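You operate a simulated robot arm through the tools that you are given. There is no shell and no other tool.

You are at the controls of a simulated robot arm. One attempt, no reset.

TASK
Strap the pack that the dispatch card names to the pull on the card.
Fine: clamp it on the plate, teal guard under the blue strap; shut the cam to pull, open it after.

Only the result counts: the job must be done as asked and must still hold three seconds after the hand-in. Knocking over, shifting, dropping, spilling or breaking anything else fails it.

THE ROBOT
A 6-joint arm with a two-finger gripper, fixed in place. Base frame: the origin is on the floor under the middle of its stand, x ahead of it, y to its left, z up. Lengths are in mm, angles in rad, forces in N, time in s.
It reaches about 1572 mm from its shoulder. Its first joint turns from -2.897 to 2.897 rad. Payload 2.45 kg.
Tool frame: the origin (TCP) lies between the finger pads and is the grasp point; the fingertips stand 20 mm ahead of it; z points along the fingers, y is the line along which they close. The gripper opens to 140 mm; its body begins 168 mm behind the TCP.
Orientation is that of the tool frame in the base frame, as [roll, pitch, yaw] about the fixed x, y, z axes, in that order (R = Rz(yaw) Ry(pitch) Rx(roll)). With the fingers straight down and closing along the base's y, the tool's x points along the base's -x, its y along +y and its z along -z.

THE INTERFACE
- The arm moves only by the tool move_arm. Its argument "deltas" is a list of rows, each a list of 3 entries, a list of its own where there are three numbers: the opening, from 0 (shut) to 1 (fully open), then the shift along the base's x, y, z in units of 25 mm (1.0 is 25 mm), then the turn, a rotation vector about the base's x, y, z in units of 8 degrees (1.0 is 8 degrees). In form: [[grip, [x, y, z], [wx, wy, wz]], ...]. A call has 1 to 20 rows; each row shifts and turns the commanded pose from where the row before left it. A call with a number of a shift or a turn outside -1 to 1 is refused whole. A row lasts 0.2 s, in which the tool goes at most 50 mm and 0.15 rad; a call with a longer step from one row to the next is refused whole, and so is a gripper value outside its range. Where a pose cannot be reached the arm comes as near as it can. A force on the tool above 40 N (or 10 N above the force at the start of the call, whichever is more), or a blocked arm, ends the call early, and 0.2 s more pass. The fingers move at their own pace (about 45 mm/s each) and stop on an object; they squeeze with about 34 N. The grip force told is the motor's: it shows also when the fingers shut on nothing. Time passes only in rows, and 0.2 s behind the last, so rows that do not move let the fingers close. The reply holds the time, the measured pose of the TCP, the force on the tool along the base axes, the opening and the grip force, in the units named above and with some noise, with the torque about the TCP (base axes, N m) and any sound that the robot's microphone picked up.
- Cameras (640 x 400 px; columns grow to the right, rows downward): "scene" is fixed at [48.8, 500.1, 1606.7]; the picture's right is [-0.47, -0.88, 0.00], its down [-0.52, 0.28, -0.81] and it looks along [0.71, -0.38, -0.59] (base axes); focal length 348 px, centre (320, 200). "wrist" rides on the gripper at [78, 11, -209] in the tool frame; the picture's right is [-0.14, 0.99, 0.00], its down [-0.92, -0.13, -0.37] and it looks along [-0.37, -0.05, 0.93] (tool axes); focal length 280 px, centre (320, 200). There is no depth. A picture from a camera that has moved, and an enlarged one, comes with that camera's place and axes in the base frame and with its lens.
- snapshot(camera): a new picture of that camera. No time passes.
- close_up(camera, box): a new picture of the part [left, top, right, bottom] of that camera's present view, enlarged. No time passes.
- sign_off(): hands the job in; it is judged then, once.

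Nothing tells you positions but the pictures and the camera data. Unless the task says otherwise, let go and move clear before handing in.

The tools are called after "Call:" by a JSON object that holds its "fn" and its "kwargs". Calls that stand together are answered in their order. move_arm: Moves the arm, as the interface text tells. Its arguments: {"type":"object","properties":{"deltas":{"type":"array","items":{"type":"array"}}},"required":["deltas"]} The other tools are called the same way: snapshot (camera) takes a picture; close_up (camera, box) takes an enlarged picture of a part of a camera's view; sign_off () hands the job in.

At the start:

```text
clock: 0.0
tool_pos: [802.2, -152.4, 1204.3]
tcp_rot: [3.141, 0.001, -3.141]
force: [-0.5, -1.1, 0.1]
torque: [-0.01, -0.03, 0.0]
finger_gap: 140.2
grip_force: 0.1
```

scene: 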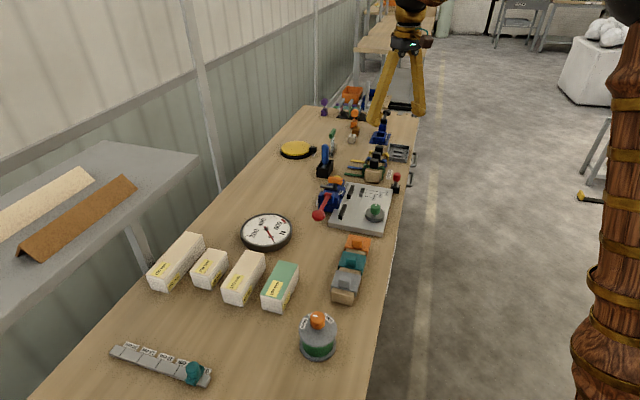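
wrist: 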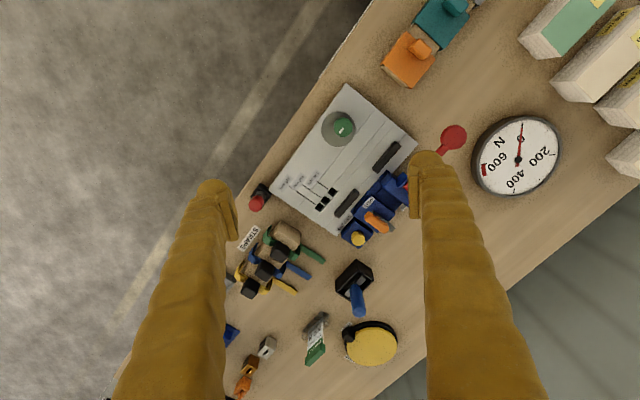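

I see a workbench with a plate, packs, a dial gauge, guards and straps. I'll take enlarged looks to read the labels and the dispatch card before anything moves.

Call:
{"fn": "close_up", "kwargs": {"camera": "scene", "box": [300, 80, 440, 170]}}

Call:
{"fn": "close_up", "kwargs": {"camera": "scene", "box": [300, 160, 420, 240]}}

Call:
{"fn": "close_up", "kwargs": {"camera": "scene", "box": [140, 210, 300, 320]}}

Call:
{"fn": "close_up", "kwargs": {"camera": "scene", "box": [290, 220, 410, 370]}}

Call:
{"fn": "close_up", "kwargs": {"camera": "scene", "box": [100, 330, 240, 400]}}

Call:
{"fn": "close_up", "kwargs": {"camera": "wrist", "box": [260, 70, 480, 260]}}

Call:
{"fn": "close_up", "kwargs": {"camera": "wrist", "box": [220, 210, 420, 400]}}

Call:
{"fn": "close_up", "kwargs": {"camera": "wrist", "box": [380, 0, 640, 200]}}

```text
4.44 times, centred on (370, 125) of scene
camera zoom: at [48.8, 500.1, 1606.7], right [-0.47, -0.88, 0.0], down [-0.52, 0.28, -0.81], along [0.71, -0.38, -0.59], focal length 1547 px, centre (98, 533)
```

zoom: 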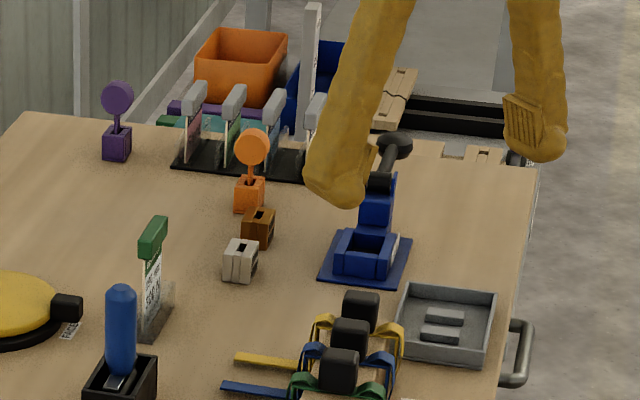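

```text
5.00 times, centred on (360, 200) of scene
camera zoom: at [48.8, 500.1, 1606.7], right [-0.47, -0.88, 0.0], down [-0.52, 0.28, -0.81], along [0.71, -0.38, -0.59], focal length 1740 px, centre (120, 200)
```

zoom: 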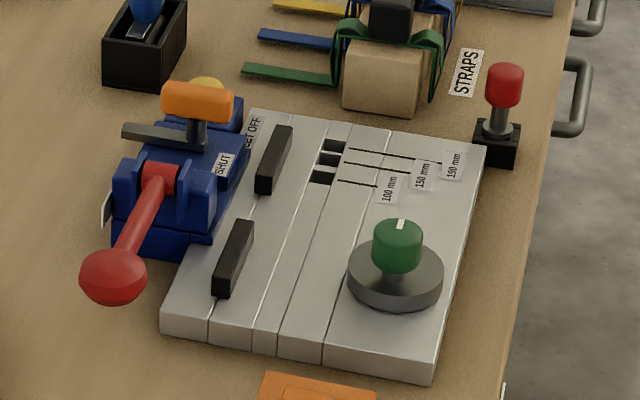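

```text
3.64 times, centred on (220, 265) of scene
camera zoom: at [48.8, 500.1, 1606.7], right [-0.47, -0.88, 0.0], down [-0.52, 0.28, -0.81], along [0.71, -0.38, -0.59], focal length 1266 px, centre (684, -36)
```

zoom: 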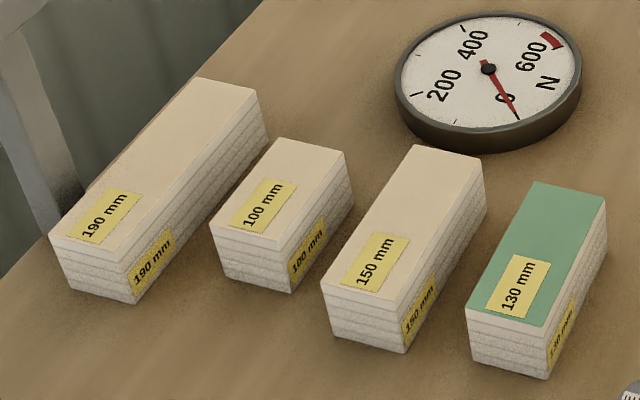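

```text
2.67 times, centred on (350, 295) of scene
camera zoom: at [48.8, 500.1, 1606.7], right [-0.47, -0.88, 0.0], down [-0.52, 0.28, -0.81], along [0.71, -0.38, -0.59], focal length 928 px, centre (240, -53)
```

zoom: 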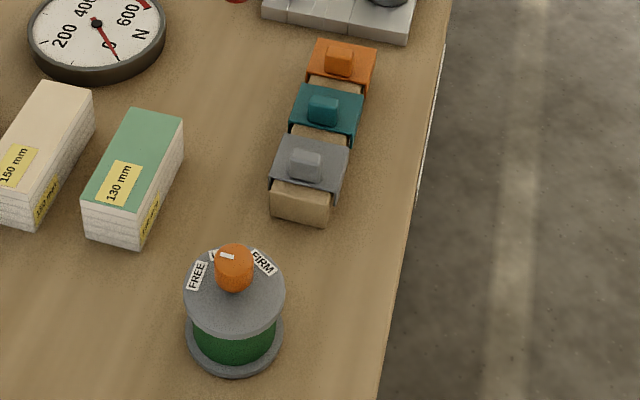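

```text
4.57 times, centred on (170, 365) of scene
camera zoom: at [48.8, 500.1, 1606.7], right [-0.47, -0.88, 0.0], down [-0.52, 0.28, -0.81], along [0.71, -0.38, -0.59], focal length 1591 px, centre (1006, -554)
```

zoom: 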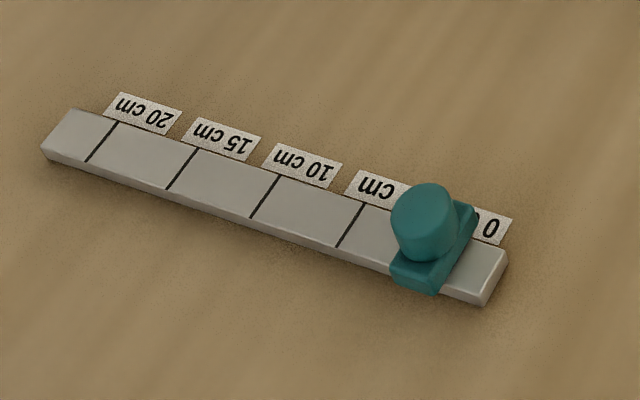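

```text
2.11 times, centred on (370, 165) of wrist
camera zoom: at [725.6, -142.4, 1414.3], right [0.14, 0.99, 0.0], down [0.92, -0.13, 0.37], along [0.37, -0.05, -0.93], focal length 590 px, centre (215, 274)
```

zoom: 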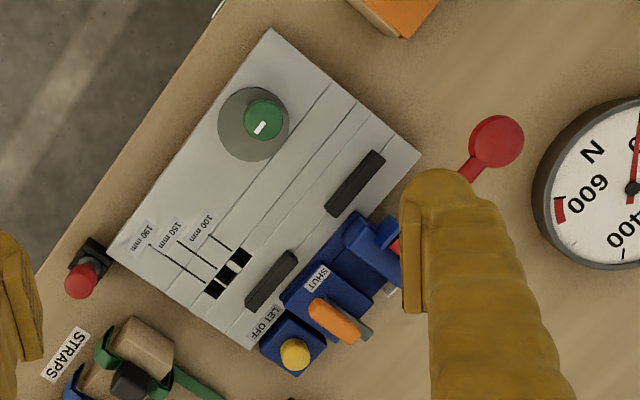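

```text
2.11 times, centred on (320, 305) of wrist
camera zoom: at [725.6, -142.4, 1414.3], right [0.14, 0.99, 0.0], down [0.92, -0.13, 0.37], along [0.37, -0.05, -0.93], focal length 590 px, centre (320, -21)
```

zoom: 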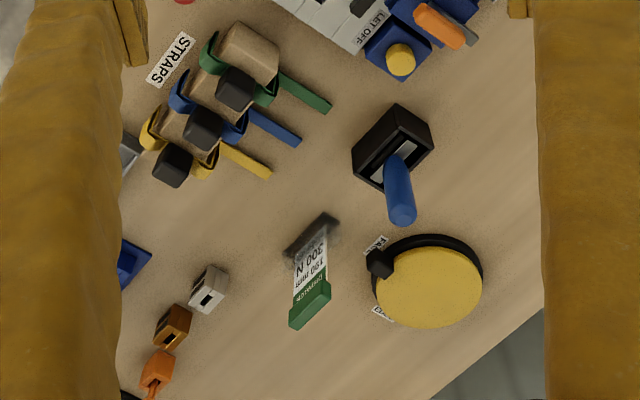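

```text
2.00 times, centred on (510, 100) of wrist
camera zoom: at [725.6, -142.4, 1414.3], right [0.14, 0.99, 0.0], down [0.92, -0.13, 0.37], along [0.37, -0.05, -0.93], focal length 561 px, centre (-60, 400)
```

zoom: 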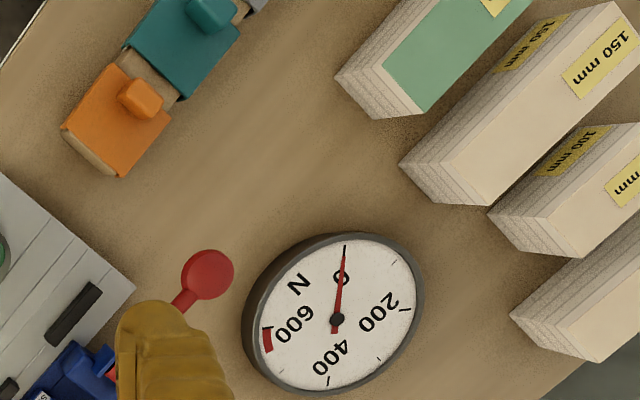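

The dispatch card stands in a green clip near the yellow disc. I'll zoom in to read it and to look at the plate, cam and straps.

Call:
{"fn": "close_up", "kwargs": {"camera": "wrist", "box": [300, 305, 335, 370]}}

Call:
{"fn": "close_up", "kwargs": {"camera": "scene", "box": [322, 120, 346, 160]}}

Call:
{"fn": "close_up", "kwargs": {"camera": "scene", "box": [310, 170, 360, 225]}}

Call:
{"fn": "close_up", "kwargs": {"camera": "wrist", "box": [330, 150, 430, 250]}}

Call:
{"fn": "close_up", "kwargs": {"camera": "scene", "box": [340, 140, 420, 190]}}

Call:
{"fn": "close_up", "kwargs": {"camera": "wrist", "box": [230, 200, 330, 300]}}

Call:
{"fn": "close_up", "kwargs": {"camera": "scene", "box": [290, 300, 350, 360]}}

Call:
{"fn": "close_up", "kwargs": {"camera": "scene", "box": [275, 135, 340, 185]}}

```text
6.15 times, centred on (318, 338) of wrist
camera zoom: at [725.6, -142.4, 1414.3], right [0.14, 0.99, 0.0], down [0.92, -0.13, 0.37], along [0.37, -0.05, -0.93], focal length 1726 px, centre (335, -646)
```

zoom: 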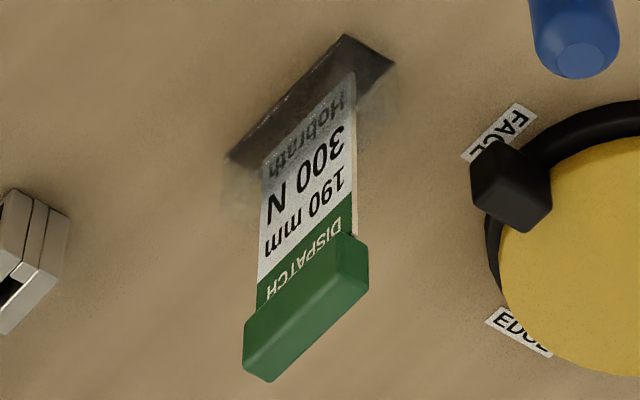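

```text
10.00 times, centred on (334, 140) of scene
camera zoom: at [48.8, 500.1, 1606.7], right [-0.47, -0.88, 0.0], down [-0.52, 0.28, -0.81], along [0.71, -0.38, -0.59], focal length 3481 px, centre (180, 800)
```

zoom: 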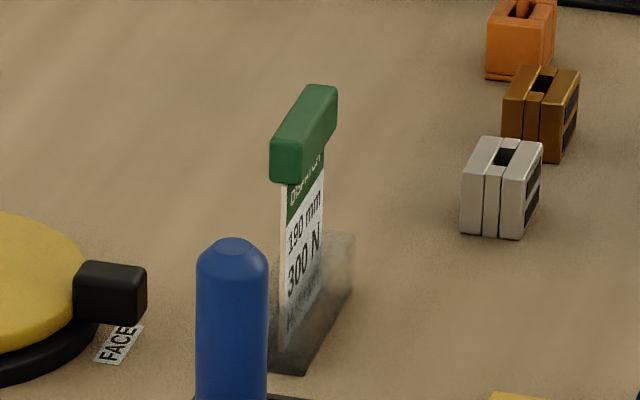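

```text
7.27 times, centred on (335, 198) of scene
camera zoom: at [48.8, 500.1, 1606.7], right [-0.47, -0.88, 0.0], down [-0.52, 0.28, -0.81], along [0.71, -0.38, -0.59], focal length 2532 px, centre (211, 218)
```

zoom: 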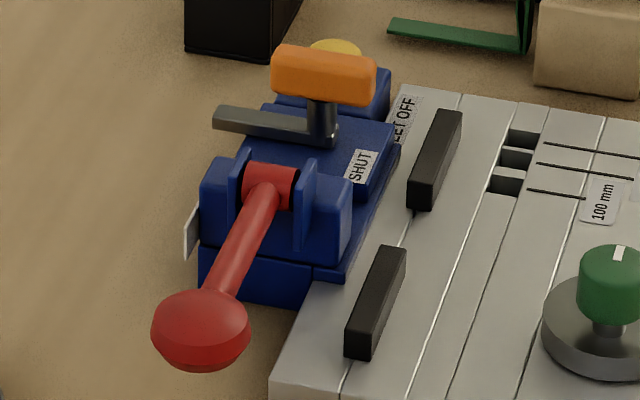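

```text
4.00 times, centred on (380, 200) of wrist
camera zoom: at [725.6, -142.4, 1414.3], right [0.14, 0.99, 0.0], down [0.92, -0.13, 0.37], along [0.37, -0.05, -0.93], focal length 1122 px, centre (80, 200)
```

zoom: 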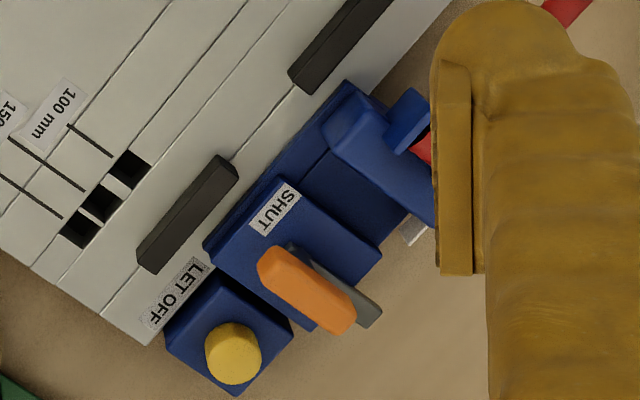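

```text
8.00 times, centred on (380, 165) of scene
camera zoom: at [48.8, 500.1, 1606.7], right [-0.47, -0.88, 0.0], down [-0.52, 0.28, -0.81], along [0.71, -0.38, -0.59], focal length 2785 px, centre (-160, 480)
```

zoom: 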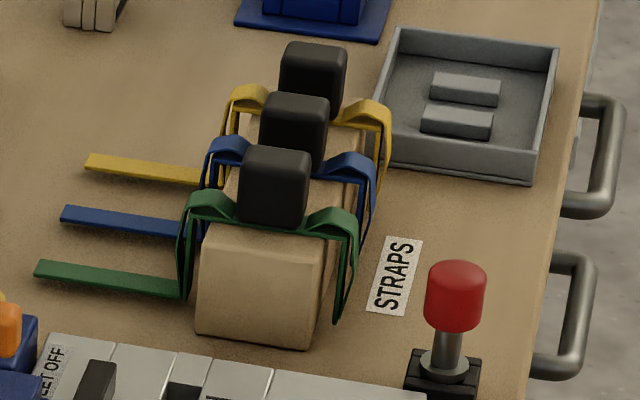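

```text
4.00 times, centred on (280, 250) of wrist
camera zoom: at [725.6, -142.4, 1414.3], right [0.14, 0.99, 0.0], down [0.92, -0.13, 0.37], along [0.37, -0.05, -0.93], focal length 1122 px, centre (480, 0)
```

zoom: 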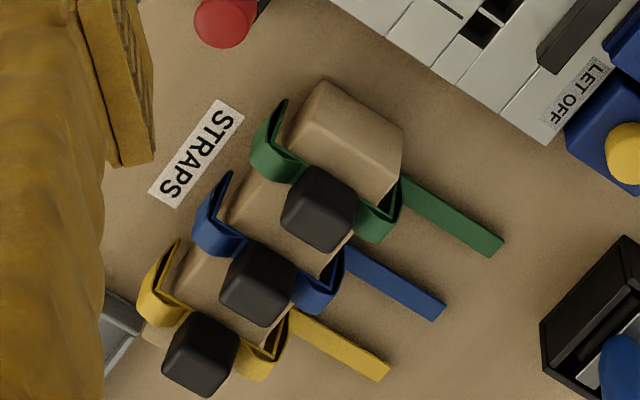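

```text
6.67 times, centred on (320, 330) of scene
camera zoom: at [48.8, 500.1, 1606.7], right [-0.47, -0.88, 0.0], down [-0.52, 0.28, -0.81], along [0.71, -0.38, -0.59], focal length 2321 px, centre (320, -667)
```

zoom: 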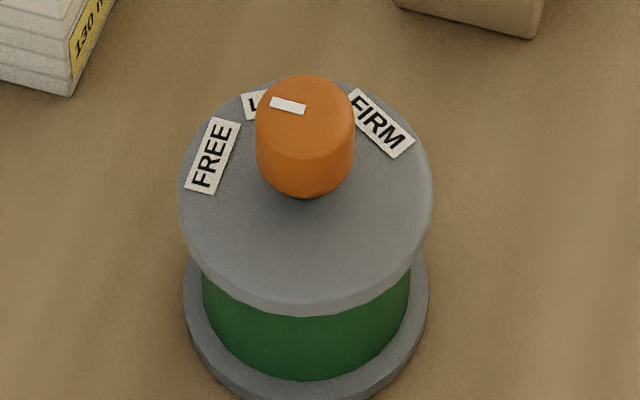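

```text
8.00 times, centred on (308, 160) of scene
camera zoom: at [48.8, 500.1, 1606.7], right [-0.47, -0.88, 0.0], down [-0.52, 0.28, -0.81], along [0.71, -0.38, -0.59], focal length 2785 px, centre (420, 520)
```

zoom: 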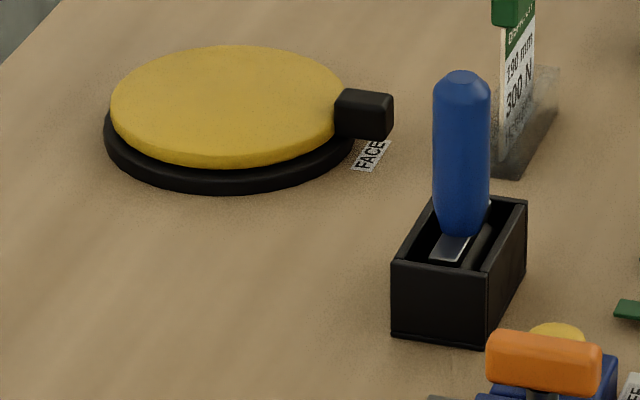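

The card reads: pack 190 mm, pull 300 N. The bench runs at about 45° to the base axes, and the plate with the tensioner is around (890, -120, 830). I'll align the tool with the bench and look at the plate from closer, still well above everything.

Call:
{"fn": "move_arm", "kwargs": {"deltas": [[1, [0.19, 0.589, -0.931], [0, 0, -0.8036]], [1, [0.19, 0.589, -0.931], [0, 0, -0.8036]], [1, [0.19, 0.589, -0.931], [0, 0, -0.8036]], [1, [0.19, 0.589, -0.931], [0, 0, -0.8036]], [1, [0.19, 0.589, -0.931], [0, 0, -0.8036]], [1, [0.19, 0.589, -0.931], [0, 0, -0.8036]], [1, [0.19, 0.589, -0.931], [0, 0, -0.8036]], [1, [0, 0, 0], [0, 0, 0]]]}}

Call:
{"fn": "snapshot", "kwargs": {"camera": "wrist"}}

```text
clock: 1.8
tool_pos: [838.1, -50.1, 1042.2]
tcp_rot: [-3.141, -0.001, 2.353]
force: [0.2, 0.4, -0.1]
torque: [0.06, -0.02, 0.01]
finger_gap: 139.5
grip_force: 0.2
```

```text
taken
camera wrist: at [790.9, 12.7, 1251.0], right [0.8, 0.6, 0.0], down [0.56, -0.74, 0.37], along [0.22, -0.29, -0.93], focal length 280 px, centre (320, 200)
```

wrist: 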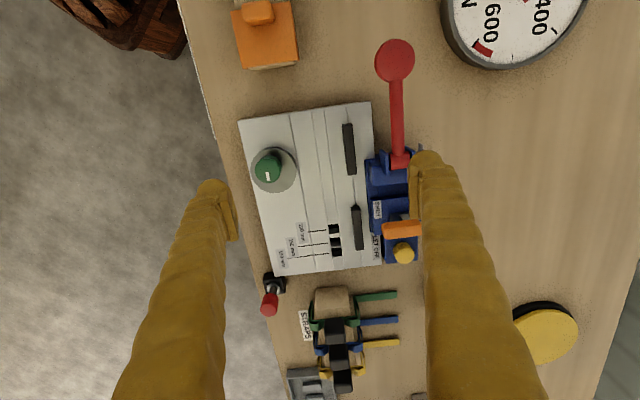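

The bench line-up is good. Zooming in on the plate, tensioner and straps now.

Call:
{"fn": "close_up", "kwargs": {"camera": "wrist", "box": [230, 90, 330, 190]}}

Call:
{"fn": "close_up", "kwargs": {"camera": "wrist", "box": [330, 130, 430, 270]}}

Call:
{"fn": "close_up", "kwargs": {"camera": "wrist", "box": [260, 190, 380, 280]}}

Call:
{"fn": "close_up", "kwargs": {"camera": "wrist", "box": [250, 260, 420, 400]}}

Call:
{"fn": "close_up", "kwargs": {"camera": "wrist", "box": [240, 90, 430, 280]}}

Call:
{"fn": "snapshot", "kwargs": {"camera": "scene"}}

```text
4.00 times, centred on (280, 140) of wrist
camera zoom: at [790.9, 12.7, 1251.0], right [0.8, 0.6, 0.0], down [0.56, -0.74, 0.37], along [0.22, -0.29, -0.93], focal length 1122 px, centre (480, 440)
```

zoom: 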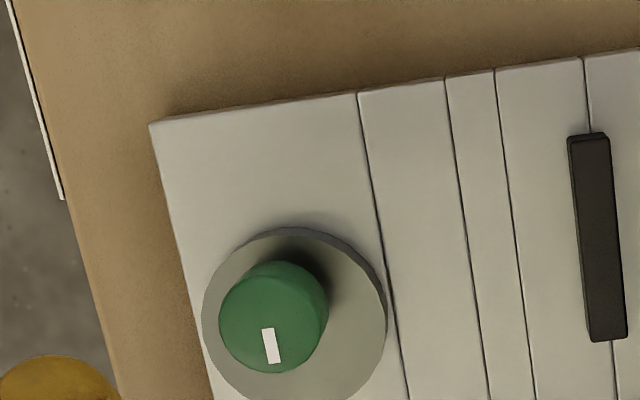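

```text
2.86 times, centred on (380, 200) of wrist
camera zoom: at [790.9, 12.7, 1251.0], right [0.8, 0.6, 0.0], down [0.56, -0.74, 0.37], along [0.22, -0.29, -0.93], focal length 801 px, centre (149, 200)
```

zoom: 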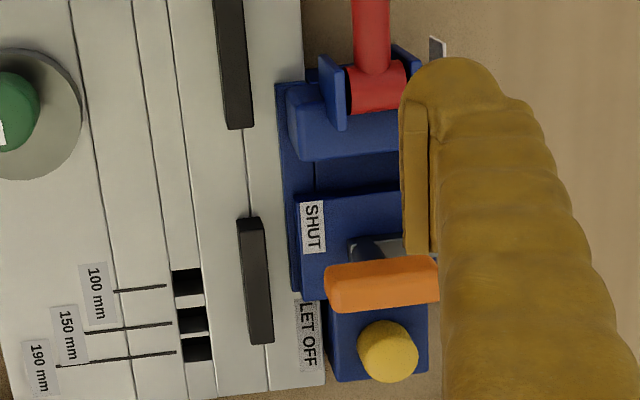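

```text
4.44 times, centred on (320, 235) of wrist
camera zoom: at [790.9, 12.7, 1251.0], right [0.8, 0.6, 0.0], down [0.56, -0.74, 0.37], along [0.22, -0.29, -0.93], focal length 1246 px, centre (320, 44)
```

zoom: 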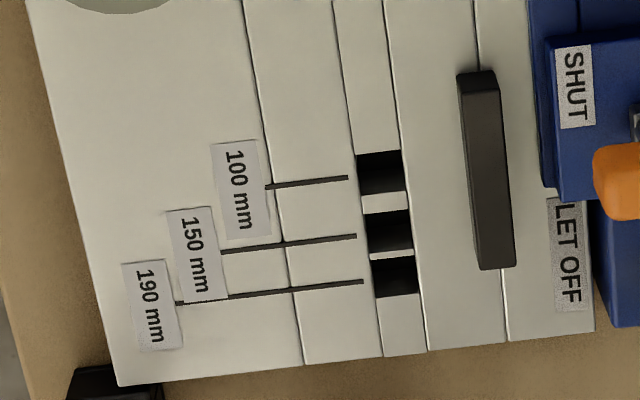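

```text
2.86 times, centred on (335, 330) of wrist
camera zoom: at [790.9, 12.7, 1251.0], right [0.8, 0.6, 0.0], down [0.56, -0.74, 0.37], along [0.22, -0.29, -0.93], focal length 801 px, centre (277, -171)
```

zoom: 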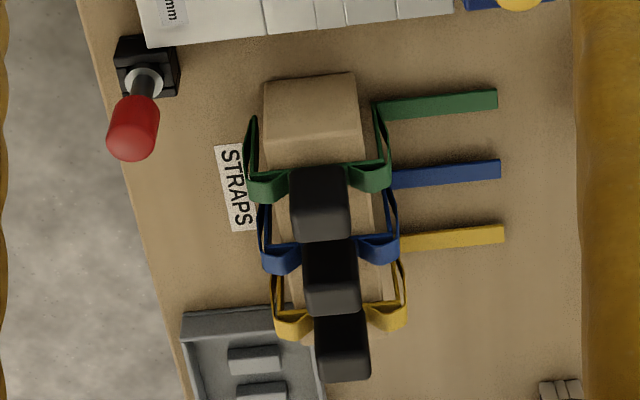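

```text
2.11 times, centred on (335, 185) of wrist
camera zoom: at [790.9, 12.7, 1251.0], right [0.8, 0.6, 0.0], down [0.56, -0.74, 0.37], along [0.22, -0.29, -0.93], focal length 590 px, centre (288, 232)
```

zoom: 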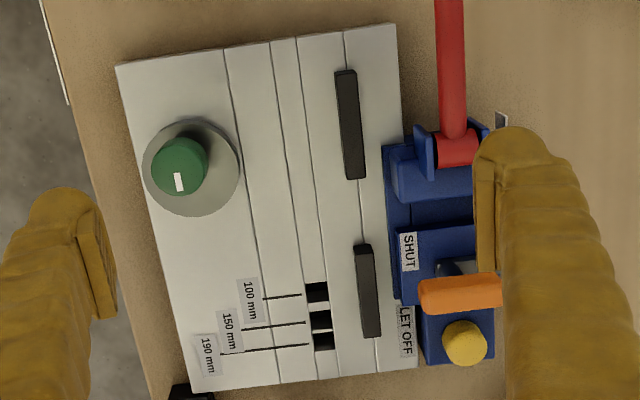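

```text
taken
```

scene: 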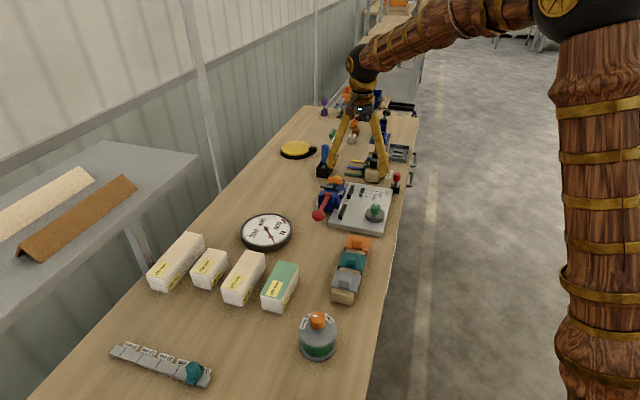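

The 190 mm pack is around (895, 530), the plate top is at z≈833 and the bench top at z≈802. I'll survey the peg and straps area next, staying about 80 mm above everything.

Call:
{"fn": "move_arm", "kwargs": {"deltas": [[1, [0.849, -0.88, -0.253], [0, 0, 0]], [1, [0.849, -0.88, -0.253], [0, 0, 0]], [1, [0.849, -0.88, -0.253], [0, 0, 0]], [1, [0.849, -0.88, -0.253], [0, 0, 0]], [1, [0.849, -0.88, -0.253], [0, 0, 0]], [1, [0.849, -0.88, -0.253], [0, 0, 0]], [1, [0.849, -0.88, -0.253], [0, 0, 0]], [1, [0.849, -0.88, -0.253], [0, 0, 0]], [1, [0.849, -0.88, -0.253], [0, 0, 0]], [1, [0, 0, 0], [0, 0, 0]]]}}

Call:
{"fn": "snapshot", "kwargs": {"camera": "wrist"}}

Call:
{"fn": "close_up", "kwargs": {"camera": "wrist", "box": [240, 0, 420, 130]}}

Call:
{"fn": "close_up", "kwargs": {"camera": "wrist", "box": [220, 110, 420, 250]}}

Call:
{"fn": "close_up", "kwargs": {"camera": "wrist", "box": [220, 240, 420, 400]}}

```text
clock: 4.0
tool_pos: [1027.7, -248.5, 984.0]
tcp_rot: [3.141, 0.0, 2.358]
force: [0.0, 0.5, 0.6]
torque: [0.0, 0.01, 0.0]
finger_gap: 139.9
grip_force: 0.1
```

```text
taken
camera wrist: at [980.9, -185.3, 1192.8], right [0.8, 0.6, 0.0], down [0.56, -0.74, 0.37], along [0.22, -0.29, -0.93], focal length 280 px, centre (320, 200)
```

wrist: 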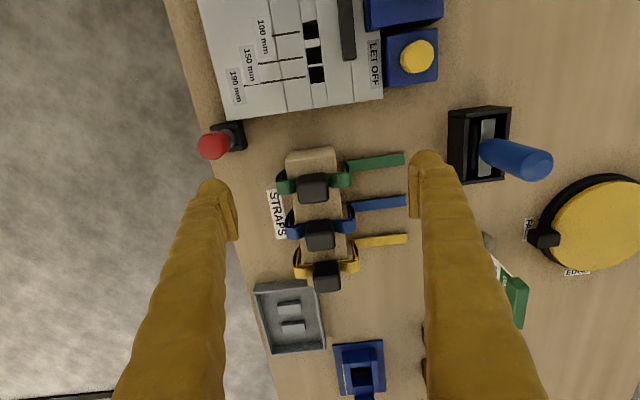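

```text
3.08 times, centred on (330, 65) of wrist
camera zoom: at [980.9, -185.3, 1192.8], right [0.8, 0.6, 0.0], down [0.56, -0.74, 0.37], along [0.22, -0.29, -0.93], focal length 863 px, centre (289, 615)
```

zoom: 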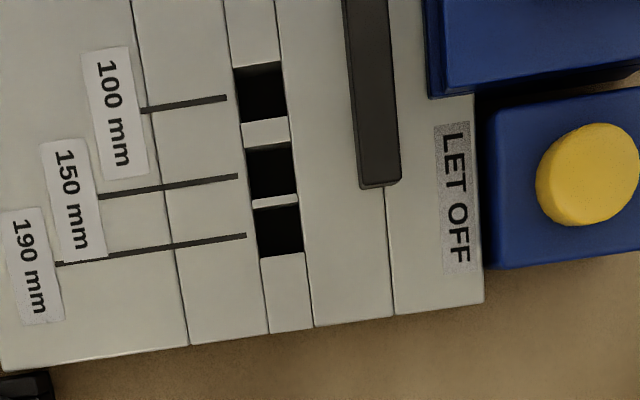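

```text
2.86 times, centred on (320, 180) of wrist
camera zoom: at [980.9, -185.3, 1192.8], right [0.8, 0.6, 0.0], down [0.56, -0.74, 0.37], along [0.22, -0.29, -0.93], focal length 801 px, centre (320, 257)
```

zoom: 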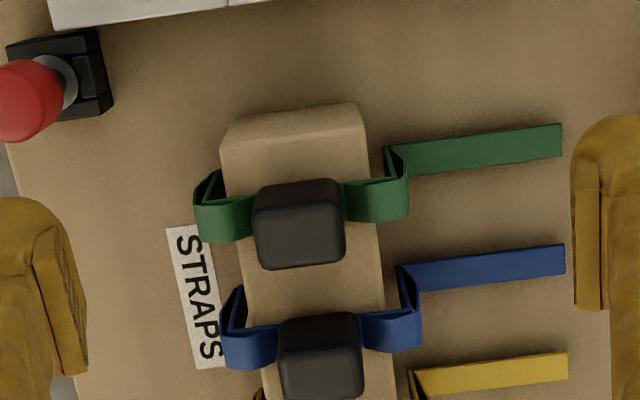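

```text
2.50 times, centred on (320, 320) of wrist
camera zoom: at [980.9, -185.3, 1192.8], right [0.8, 0.6, 0.0], down [0.56, -0.74, 0.37], along [0.22, -0.29, -0.93], focal length 701 px, centre (320, -100)
```

zoom: 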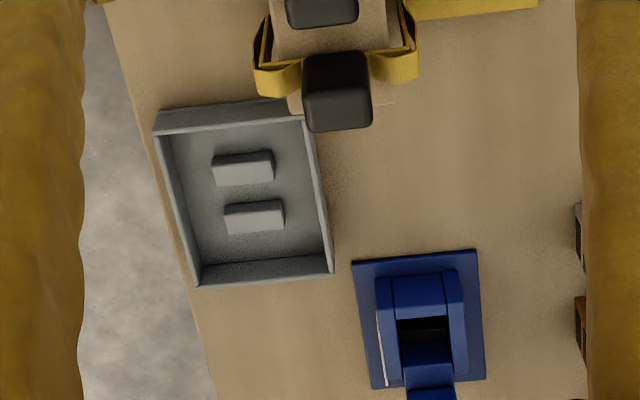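

The red-headed peg stands in a black socket near (940, -310), and the square holes in the plate look like stop holes. Next I'll look at the tensioner from closer, then from the far side.

Call:
{"fn": "move_arm", "kwargs": {"deltas": [[1, [-0.3345, 0.938, 0], [0, 0, 0]], [1, [-0.3345, 0.938, 0], [0, 0, 0]], [1, [-0.3345, 0.938, 0], [0, 0, 0]], [1, [-0.3345, 0.938, 0], [0, 0, 0]], [1, [-0.3345, 0.938, 0], [0, 0, 0]], [1, [-0.3345, 0.938, 0], [0, 0, 0]], [1, [-0.3345, 0.938, 0], [0, 0, 0]], [1, [-0.3345, 0.938, 0], [0, 0, 0]], [1, [-0.3345, 0.938, 0], [0, 0, 0]], [1, [-0.3345, 0.938, 0], [0, 0, 0]], [1, [-0.3345, 0.938, 0], [0, 0, 0]], [1, [0, 0, 0], [0, 0, 0]]]}}

Call:
{"fn": "snapshot", "kwargs": {"camera": "wrist"}}

Call:
{"fn": "close_up", "kwargs": {"camera": "wrist", "box": [260, 100, 420, 220]}}

Call:
{"fn": "close_up", "kwargs": {"camera": "wrist", "box": [260, 180, 420, 300]}}

Call:
{"fn": "close_up", "kwargs": {"camera": "wrist", "box": [120, 100, 260, 220]}}

Call:
{"fn": "close_up", "kwargs": {"camera": "wrist", "box": [420, 0, 640, 150]}}

```text
clock: 6.6
tool_pos: [933.3, 9.6, 985.7]
tcp_rot: [3.141, 0.001, 2.357]
force: [-0.4, 0.2, -0.3]
torque: [-0.01, -0.02, 0.01]
finger_gap: 140.1
grip_force: 0.1
```

```text
taken
camera wrist: at [887.6, 72.5, 1194.3], right [0.8, 0.6, 0.0], down [0.56, -0.74, 0.37], along [0.22, -0.29, -0.93], focal length 280 px, centre (320, 200)
```

wrist: 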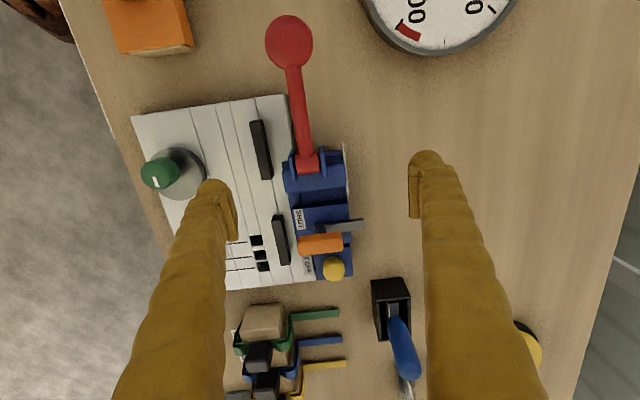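

```text
3.33 times, centred on (340, 160) of wrist
camera zoom: at [887.6, 72.5, 1194.3], right [0.8, 0.6, 0.0], down [0.56, -0.74, 0.37], along [0.22, -0.29, -0.93], focal length 935 px, centre (253, 333)
```

zoom: 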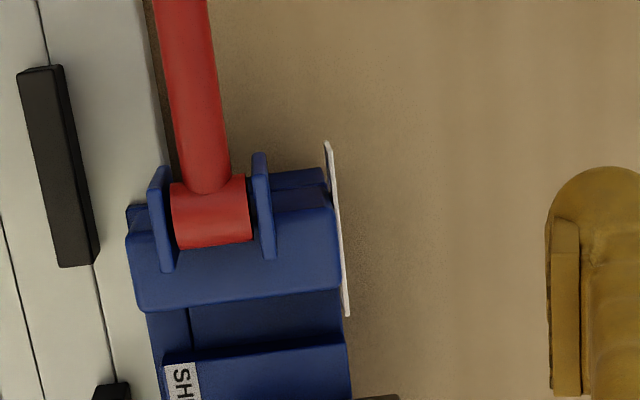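

```text
3.33 times, centred on (340, 240) of wrist
camera zoom: at [887.6, 72.5, 1194.3], right [0.8, 0.6, 0.0], down [0.56, -0.74, 0.37], along [0.22, -0.29, -0.93], focal length 935 px, centre (253, 67)
```

zoom: 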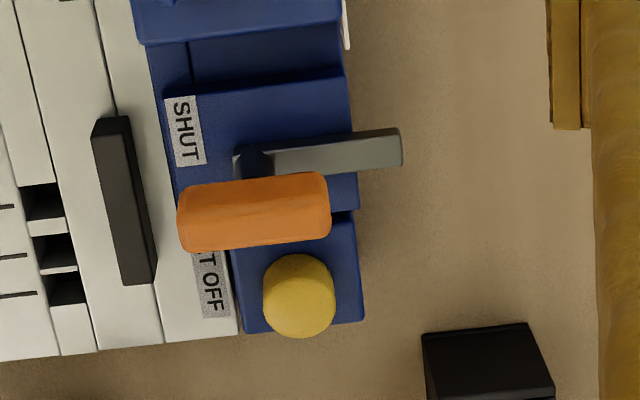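

```text
3.33 times, centred on (190, 160) of wrist
camera zoom: at [887.6, 72.5, 1194.3], right [0.8, 0.6, 0.0], down [0.56, -0.74, 0.37], along [0.22, -0.29, -0.93], focal length 935 px, centre (753, 333)
```

zoom: 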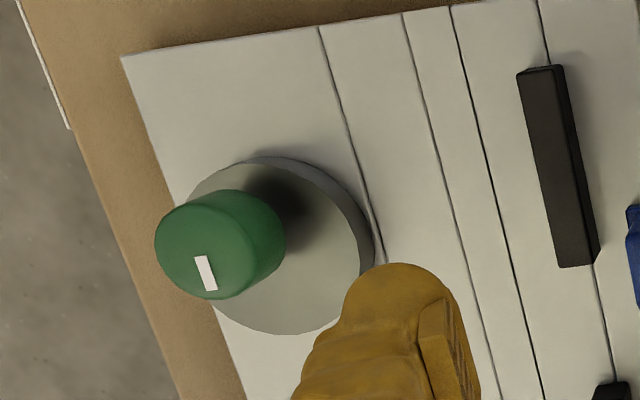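

```text
2.67 times, centred on (530, 75) of wrist
camera zoom: at [887.6, 72.5, 1194.3], right [0.8, 0.6, 0.0], down [0.56, -0.74, 0.37], along [0.22, -0.29, -0.93], focal length 748 px, centre (-240, 533)
```

zoom: 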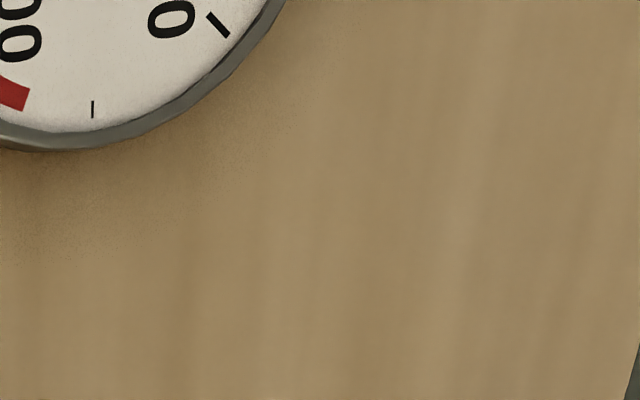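

The clamp is an eccentric disc (pivot about 12 mm off the disc centre) and the strap channel runs between the lever block and the SHUT box. I'll zoom hard on the peg, guards, strap details and the drum.

Call:
{"fn": "close_up", "kwargs": {"camera": "scene", "box": [385, 160, 415, 200]}}

Call:
{"fn": "close_up", "kwargs": {"camera": "scene", "box": [330, 230, 380, 310]}}

Call:
{"fn": "close_up", "kwargs": {"camera": "wrist", "box": [100, 0, 200, 60]}}

Call:
{"fn": "close_up", "kwargs": {"camera": "scene", "box": [320, 175, 350, 200]}}

Call:
{"fn": "close_up", "kwargs": {"camera": "scene", "box": [360, 195, 390, 230]}}

Call:
{"fn": "close_up", "kwargs": {"camera": "scene", "box": [345, 145, 395, 185]}}

```text
10.00 times, centred on (400, 180) of scene
camera zoom: at [48.8, 500.1, 1606.7], right [-0.47, -0.88, 0.0], down [-0.52, 0.28, -0.81], along [0.71, -0.38, -0.59], focal length 3481 px, centre (-480, 400)
```

zoom: 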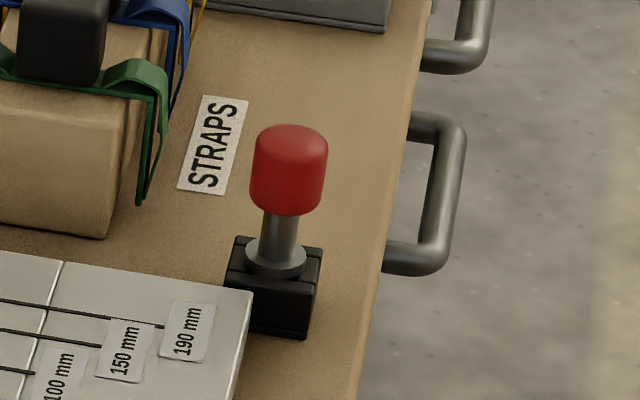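

```text
5.00 times, centred on (355, 270) of scene
camera zoom: at [48.8, 500.1, 1606.7], right [-0.47, -0.88, 0.0], down [-0.52, 0.28, -0.81], along [0.71, -0.38, -0.59], focal length 1740 px, centre (145, -150)
```

zoom: 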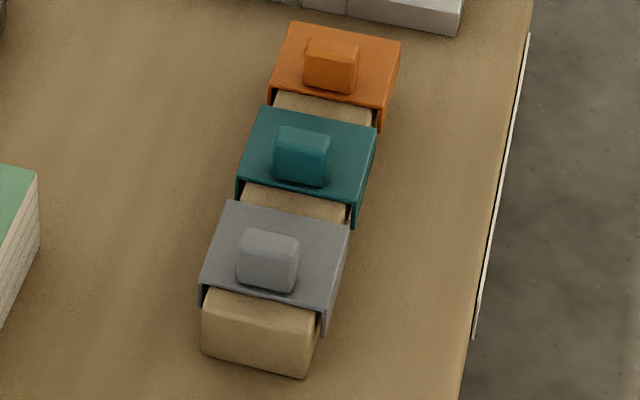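

```text
6.40 times, centred on (150, 30) of wrist
camera zoom: at [887.6, 72.5, 1194.3], right [0.8, 0.6, 0.0], down [0.56, -0.74, 0.37], along [0.22, -0.29, -0.93], focal length 1794 px, centre (1408, 1288)
```

zoom: 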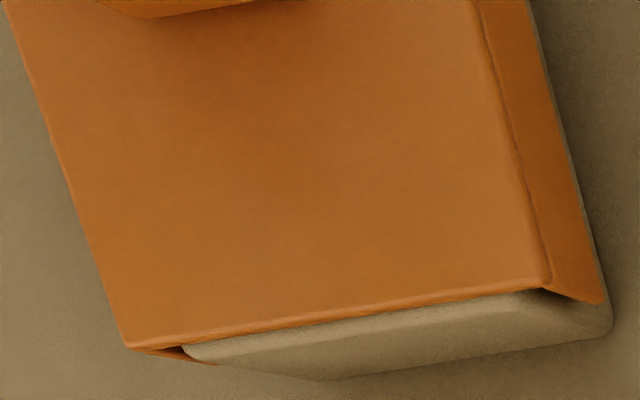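

```text
16.00 times, centred on (335, 188) of scene
camera zoom: at [48.8, 500.1, 1606.7], right [-0.47, -0.88, 0.0], down [-0.52, 0.28, -0.81], along [0.71, -0.38, -0.59], focal length 5570 px, centre (80, 400)
```

zoom: 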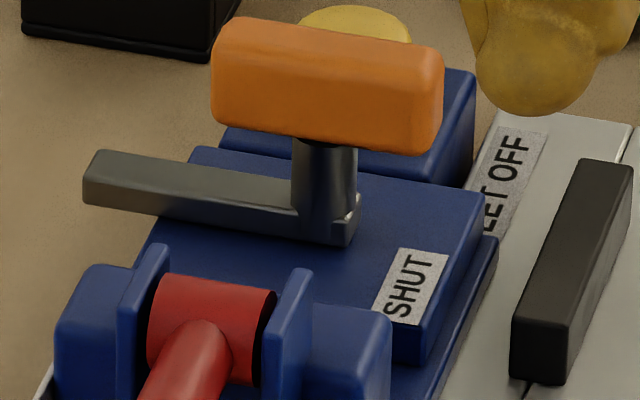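

```text
11.43 times, centred on (375, 212) of scene
camera zoom: at [48.8, 500.1, 1606.7], right [-0.47, -0.88, 0.0], down [-0.52, 0.28, -0.81], along [0.71, -0.38, -0.59], focal length 3978 px, centre (-309, 57)
```

zoom: 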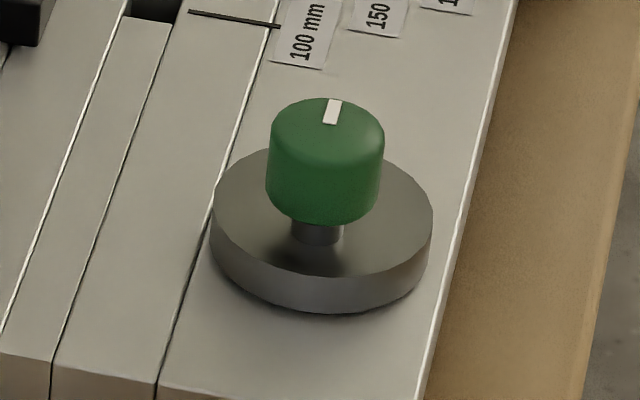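

```text
10.00 times, centred on (370, 165) of scene
camera zoom: at [48.8, 500.1, 1606.7], right [-0.47, -0.88, 0.0], down [-0.52, 0.28, -0.81], along [0.71, -0.38, -0.59], focal length 3481 px, centre (-180, 550)
```

zoom: 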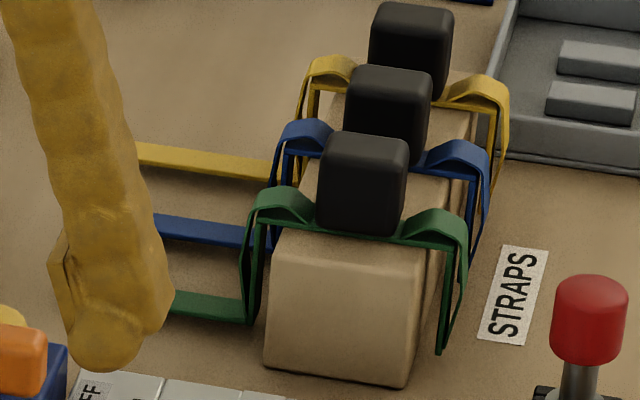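

The guards are saddle caps with a knob and the straps are bands with a black block as handle. I'll go look at the guards from above.

Call:
{"fn": "move_arm", "kwargs": {"deltas": [[1, [-0.997, 0.29, 0], [0, 0, 0]], [1, [-0.997, 0.29, 0], [0, 0, 0]], [1, [-0.997, 0.29, 0], [0, 0, 0]], [1, [-0.997, 0.29, 0], [0, 0, 0]], [1, [-0.997, 0.29, 0], [0, 0, 0]], [1, [-0.997, 0.29, 0], [0, 0, 0]], [1, [-0.997, 0.29, 0], [0, 0, 0]], [1, [-0.997, 0.29, 0], [0, 0, 0]], [1, [-0.997, 0.29, 0], [0, 0, 0]], [1, [-0.997, 0.29, 0], [0, 0, 0]], [1, [-0.997, 0.29, 0], [0, 0, 0]], [1, [-0.997, 0.29, 0], [0, 0, 0]], [1, [0, 0, 0], [0, 0, 0]]]}}

Call:
{"fn": "snapshot", "kwargs": {"camera": "wrist"}}

Call:
{"fn": "close_up", "kwargs": {"camera": "wrist", "box": [240, 100, 400, 260]}}

Call:
{"fn": "close_up", "kwargs": {"camera": "wrist", "box": [440, 0, 640, 200]}}

Call:
{"fn": "close_up", "kwargs": {"camera": "scene", "box": [340, 145, 400, 185]}}

Call:
{"fn": "close_up", "kwargs": {"camera": "scene", "box": [240, 210, 300, 255]}}

```text
clock: 9.4
tool_pos: [636.7, 96.0, 986.1]
tcp_rot: [-3.141, 0.002, 2.356]
force: [0.6, -1.0, -0.5]
torque: [-0.03, 0.02, 0.0]
finger_gap: 140.0
grip_force: 0.0
```

```text
taken
camera wrist: at [589.4, 157.9, 1194.8], right [0.8, 0.6, 0.0], down [0.56, -0.74, 0.37], along [0.22, -0.29, -0.93], focal length 280 px, centre (320, 200)
```

wrist: 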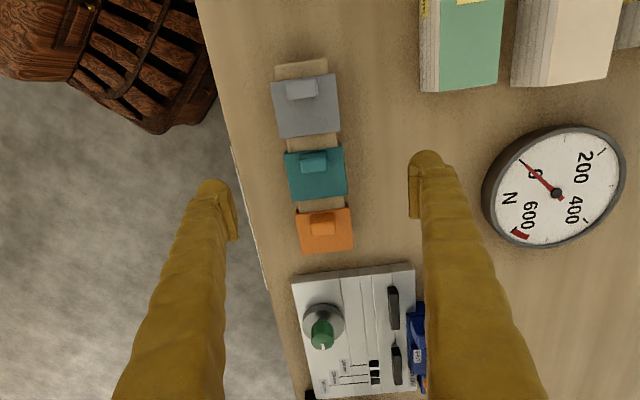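

```text
2.50 times, centred on (320, 180) of wrist
camera zoom: at [589.4, 157.9, 1194.8], right [0.8, 0.6, 0.0], down [0.56, -0.74, 0.37], along [0.22, -0.29, -0.93], focal length 701 px, centre (320, 250)
```

zoom: 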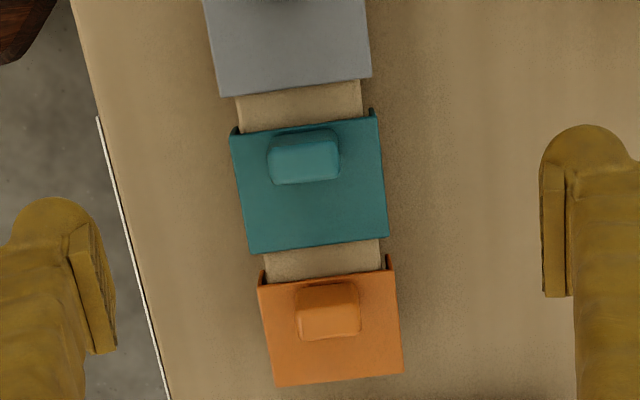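

```text
2.00 times, centred on (540, 100) of wrist
camera zoom: at [589.4, 157.9, 1194.8], right [0.8, 0.6, 0.0], down [0.56, -0.74, 0.37], along [0.22, -0.29, -0.93], focal length 561 px, centre (-120, 400)
```

zoom: 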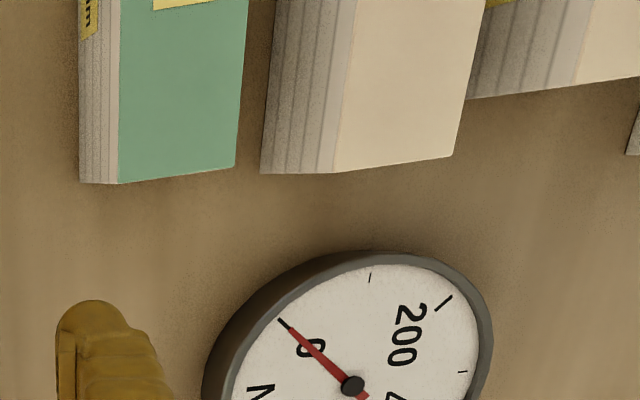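

```text
10.00 times, centred on (370, 165) of scene
camera zoom: at [48.8, 500.1, 1606.7], right [-0.47, -0.88, 0.0], down [-0.52, 0.28, -0.81], along [0.71, -0.38, -0.59], focal length 3481 px, centre (-180, 550)
```

zoom: 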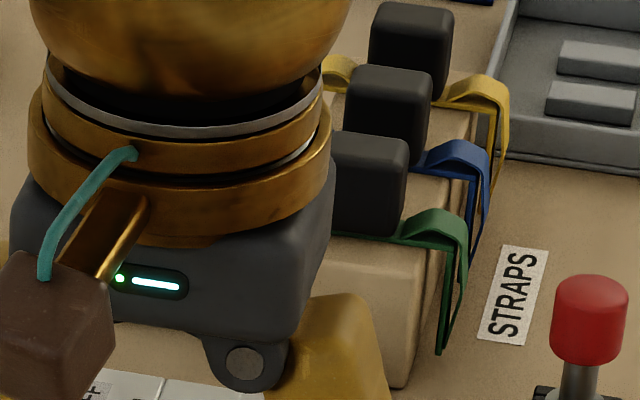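

```text
8.89 times, centred on (270, 232) of scene
camera zoom: at [48.8, 500.1, 1606.7], right [-0.47, -0.88, 0.0], down [-0.52, 0.28, -0.81], along [0.71, -0.38, -0.59], focal length 3094 px, centre (764, -89)
```

zoom: 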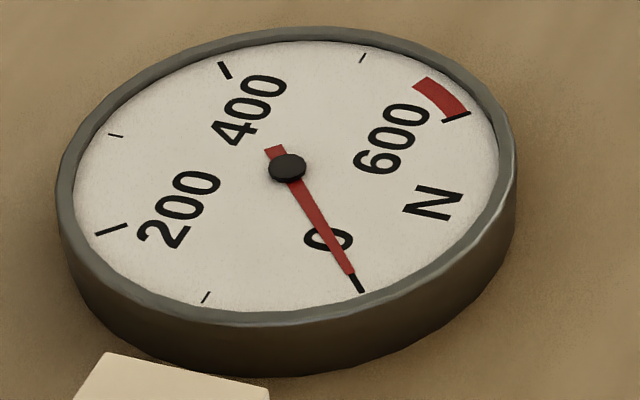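

The guard knob sits on the -u side of its plate, so the strap goes over the +u part. The dial currently reads 0 and has ticks every 100 N. Next I'll look down on the packs.

Call:
{"fn": "move_arm", "kwargs": {"deltas": [[1, [0.486, 0.96, 0], [0, 0, 0]], [1, [0.486, 0.96, 0], [0, 0, 0]], [1, [0.486, 0.96, 0], [0, 0, 0]], [1, [0.486, 0.96, 0], [0, 0, 0]], [1, [0.486, 0.96, 0], [0, 0, 0]], [1, [0.486, 0.96, 0], [0, 0, 0]], [1, [0.486, 0.96, 0], [0, 0, 0]], [1, [0.486, 0.96, 0], [0, 0, 0]], [1, [0.486, 0.96, 0], [0, 0, 0]], [1, [0.486, 0.96, 0], [0, 0, 0]], [1, [0.486, 0.96, 0], [0, 0, 0]], [1, [0.486, 0.96, 0], [0, 0, 0]], [1, [0.486, 0.96, 0], [0, 0, 0]], [1, [0.486, 0.96, 0], [0, 0, 0]], [1, [0.486, 0.96, 0], [0, 0, 0]], [1, [0.486, 0.96, 0], [0, 0, 0]], [1, [0.486, 0.96, 0], [0, 0, 0]], [1, [0.486, 0.96, 0], [0, 0, 0]], [1, [0.486, 0.96, 0], [0, 0, 0]], [1, [0.486, 0.96, 0], [0, 0, 0]]]}}

Call:
{"fn": "snapshot", "kwargs": {"camera": "wrist"}}

Call:
{"fn": "close_up", "kwargs": {"camera": "wrist", "box": [220, 80, 420, 320]}}

Call:
{"fn": "close_up", "kwargs": {"camera": "scene", "box": [345, 145, 395, 185]}}

Call:
{"fn": "close_up", "kwargs": {"camera": "scene", "box": [290, 300, 345, 360]}}

```text
clock: 12.0
tool_pos: [776.7, 376.7, 983.3]
tcp_rot: [-3.131, 0.0, 2.361]
force: [-2.5, -1.1, -4.3]
torque: [0.08, -0.67, 0.19]
finger_gap: 139.8
grip_force: 0.0
stopped in row 13: the force on the tool passed its limit at 133 N (the readings are from after the stop); the commanded pose is now the measured one
```

```text
taken
camera wrist: at [732.0, 440.4, 1191.9], right [0.79, 0.61, -0.01], down [0.57, -0.73, 0.37], along [0.22, -0.3, -0.93], focal length 280 px, centre (320, 200)
```

wrist: 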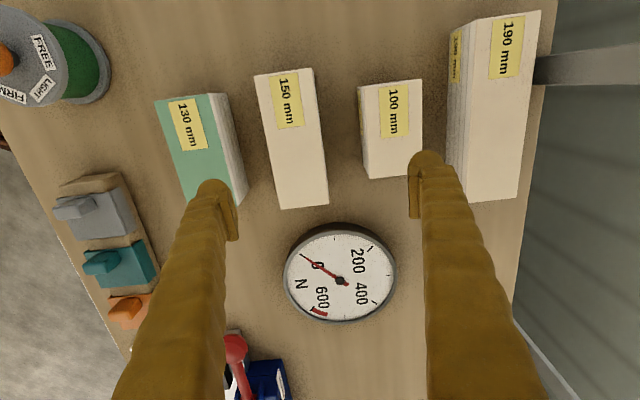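

```text
1.67 times, centred on (320, 200) of wrist
camera zoom: at [732.0, 440.4, 1191.9], right [0.79, 0.61, -0.01], down [0.57, -0.73, 0.37], along [0.22, -0.3, -0.93], focal length 467 px, centre (320, 200)
```

zoom: 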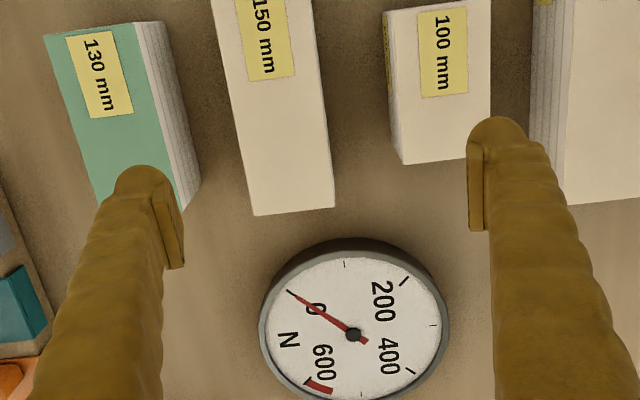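

```text
10.00 times, centred on (370, 165) of scene
camera zoom: at [48.8, 500.1, 1606.7], right [-0.47, -0.88, 0.0], down [-0.52, 0.28, -0.81], along [0.71, -0.38, -0.59], focal length 3481 px, centre (-180, 550)
```

zoom: 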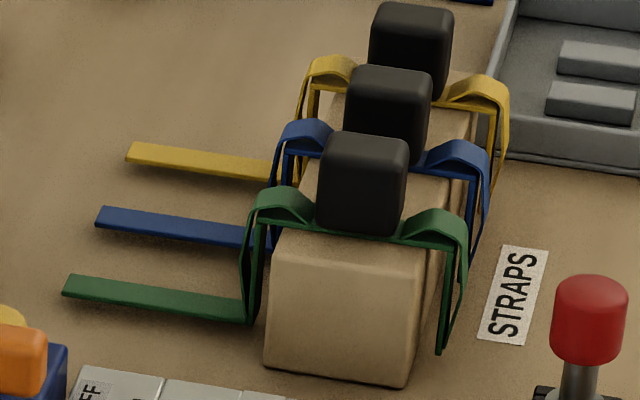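

```text
6.67 times, centred on (318, 330) of scene
camera zoom: at [48.8, 500.1, 1606.7], right [-0.47, -0.88, 0.0], down [-0.52, 0.28, -0.81], along [0.71, -0.38, -0.59], focal length 2321 px, centre (337, -667)
```

zoom: 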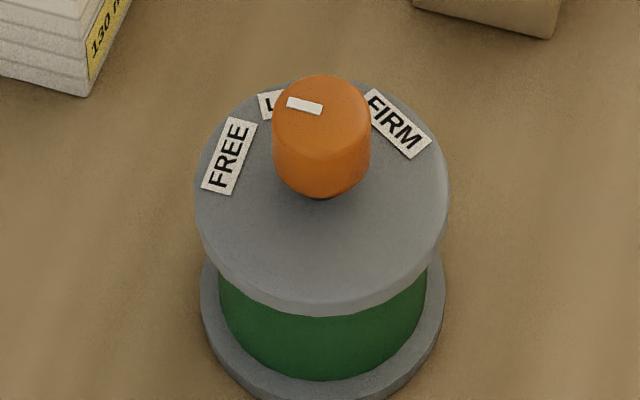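

The arm stopped with a force spike though nothing visible is near the fingers. I'll check the whole scene before moving again.

Call:
{"fn": "snapshot", "kwargs": {"camera": "scene"}}

Call:
{"fn": "close_up", "kwargs": {"camera": "scene", "box": [140, 0, 420, 300]}}

Call:
{"fn": "close_up", "kwargs": {"camera": "wrist", "box": [120, 130, 480, 400]}}

```text
taken
```

scene: 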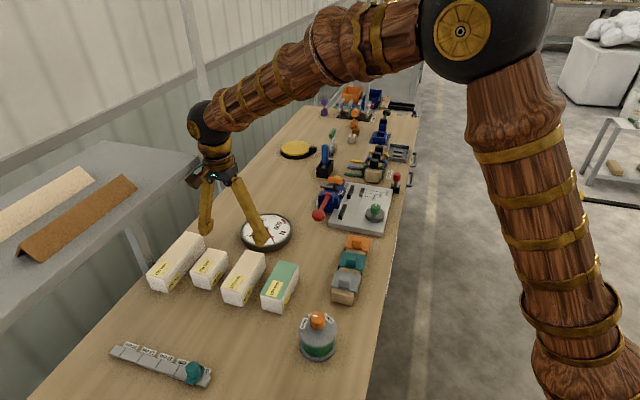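

```text
1.33 times, centred on (280, 150) of scene
camera zoom: at [48.8, 500.1, 1606.7], right [-0.47, -0.88, 0.0], down [-0.52, 0.28, -0.81], along [0.71, -0.38, -0.59], focal length 464 px, centre (373, 267)
```

zoom: 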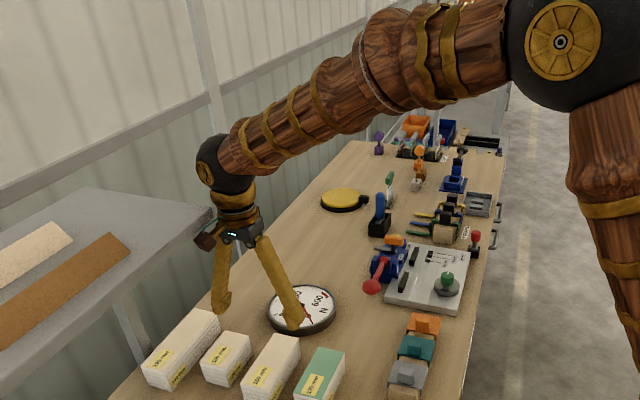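

```text
1.48 times, centred on (300, 265) of wrist
camera zoom: at [732.0, 440.4, 1191.9], right [0.79, 0.61, -0.01], down [0.57, -0.73, 0.37], along [0.22, -0.3, -0.93], focal length 415 px, centre (350, 104)
```

zoom: 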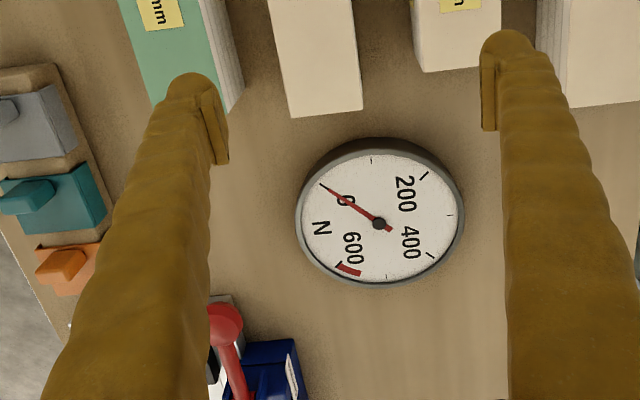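

Nothing visible touches the tool here, so I'll read the forces at rest before deciding how to proceed.

Call:
{"fn": "move_arm", "kwargs": {"deltas": [[1, [0, 0, 0], [0, 0, 0]]]}}

Call:
{"fn": "close_up", "kwargs": {"camera": "scene", "box": [180, 90, 280, 260]}}

```text
clock: 12.4
tool_pos: [777.9, 376.0, 982.3]
tcp_rot: [-3.131, 0.001, 2.362]
force: [-5.4, -5.5, -6.7]
torque: [0.82, -1.52, 0.61]
finger_gap: 139.8
grip_force: 0.1
```

```text
2.35 times, centred on (230, 175) of scene
camera zoom: at [48.8, 500.1, 1606.7], right [-0.47, -0.88, 0.0], down [-0.52, 0.28, -0.81], along [0.71, -0.38, -0.59], focal length 819 px, centre (532, 259)
```

zoom: 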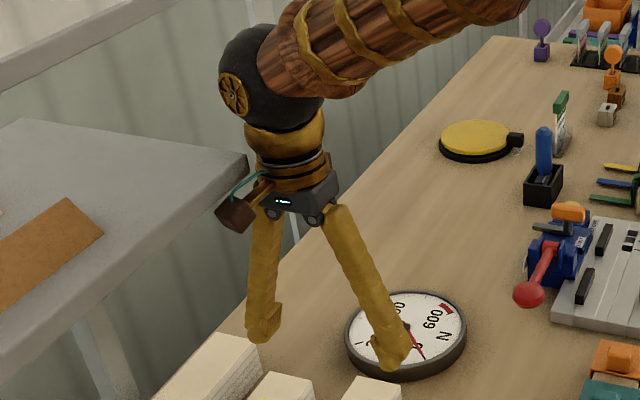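

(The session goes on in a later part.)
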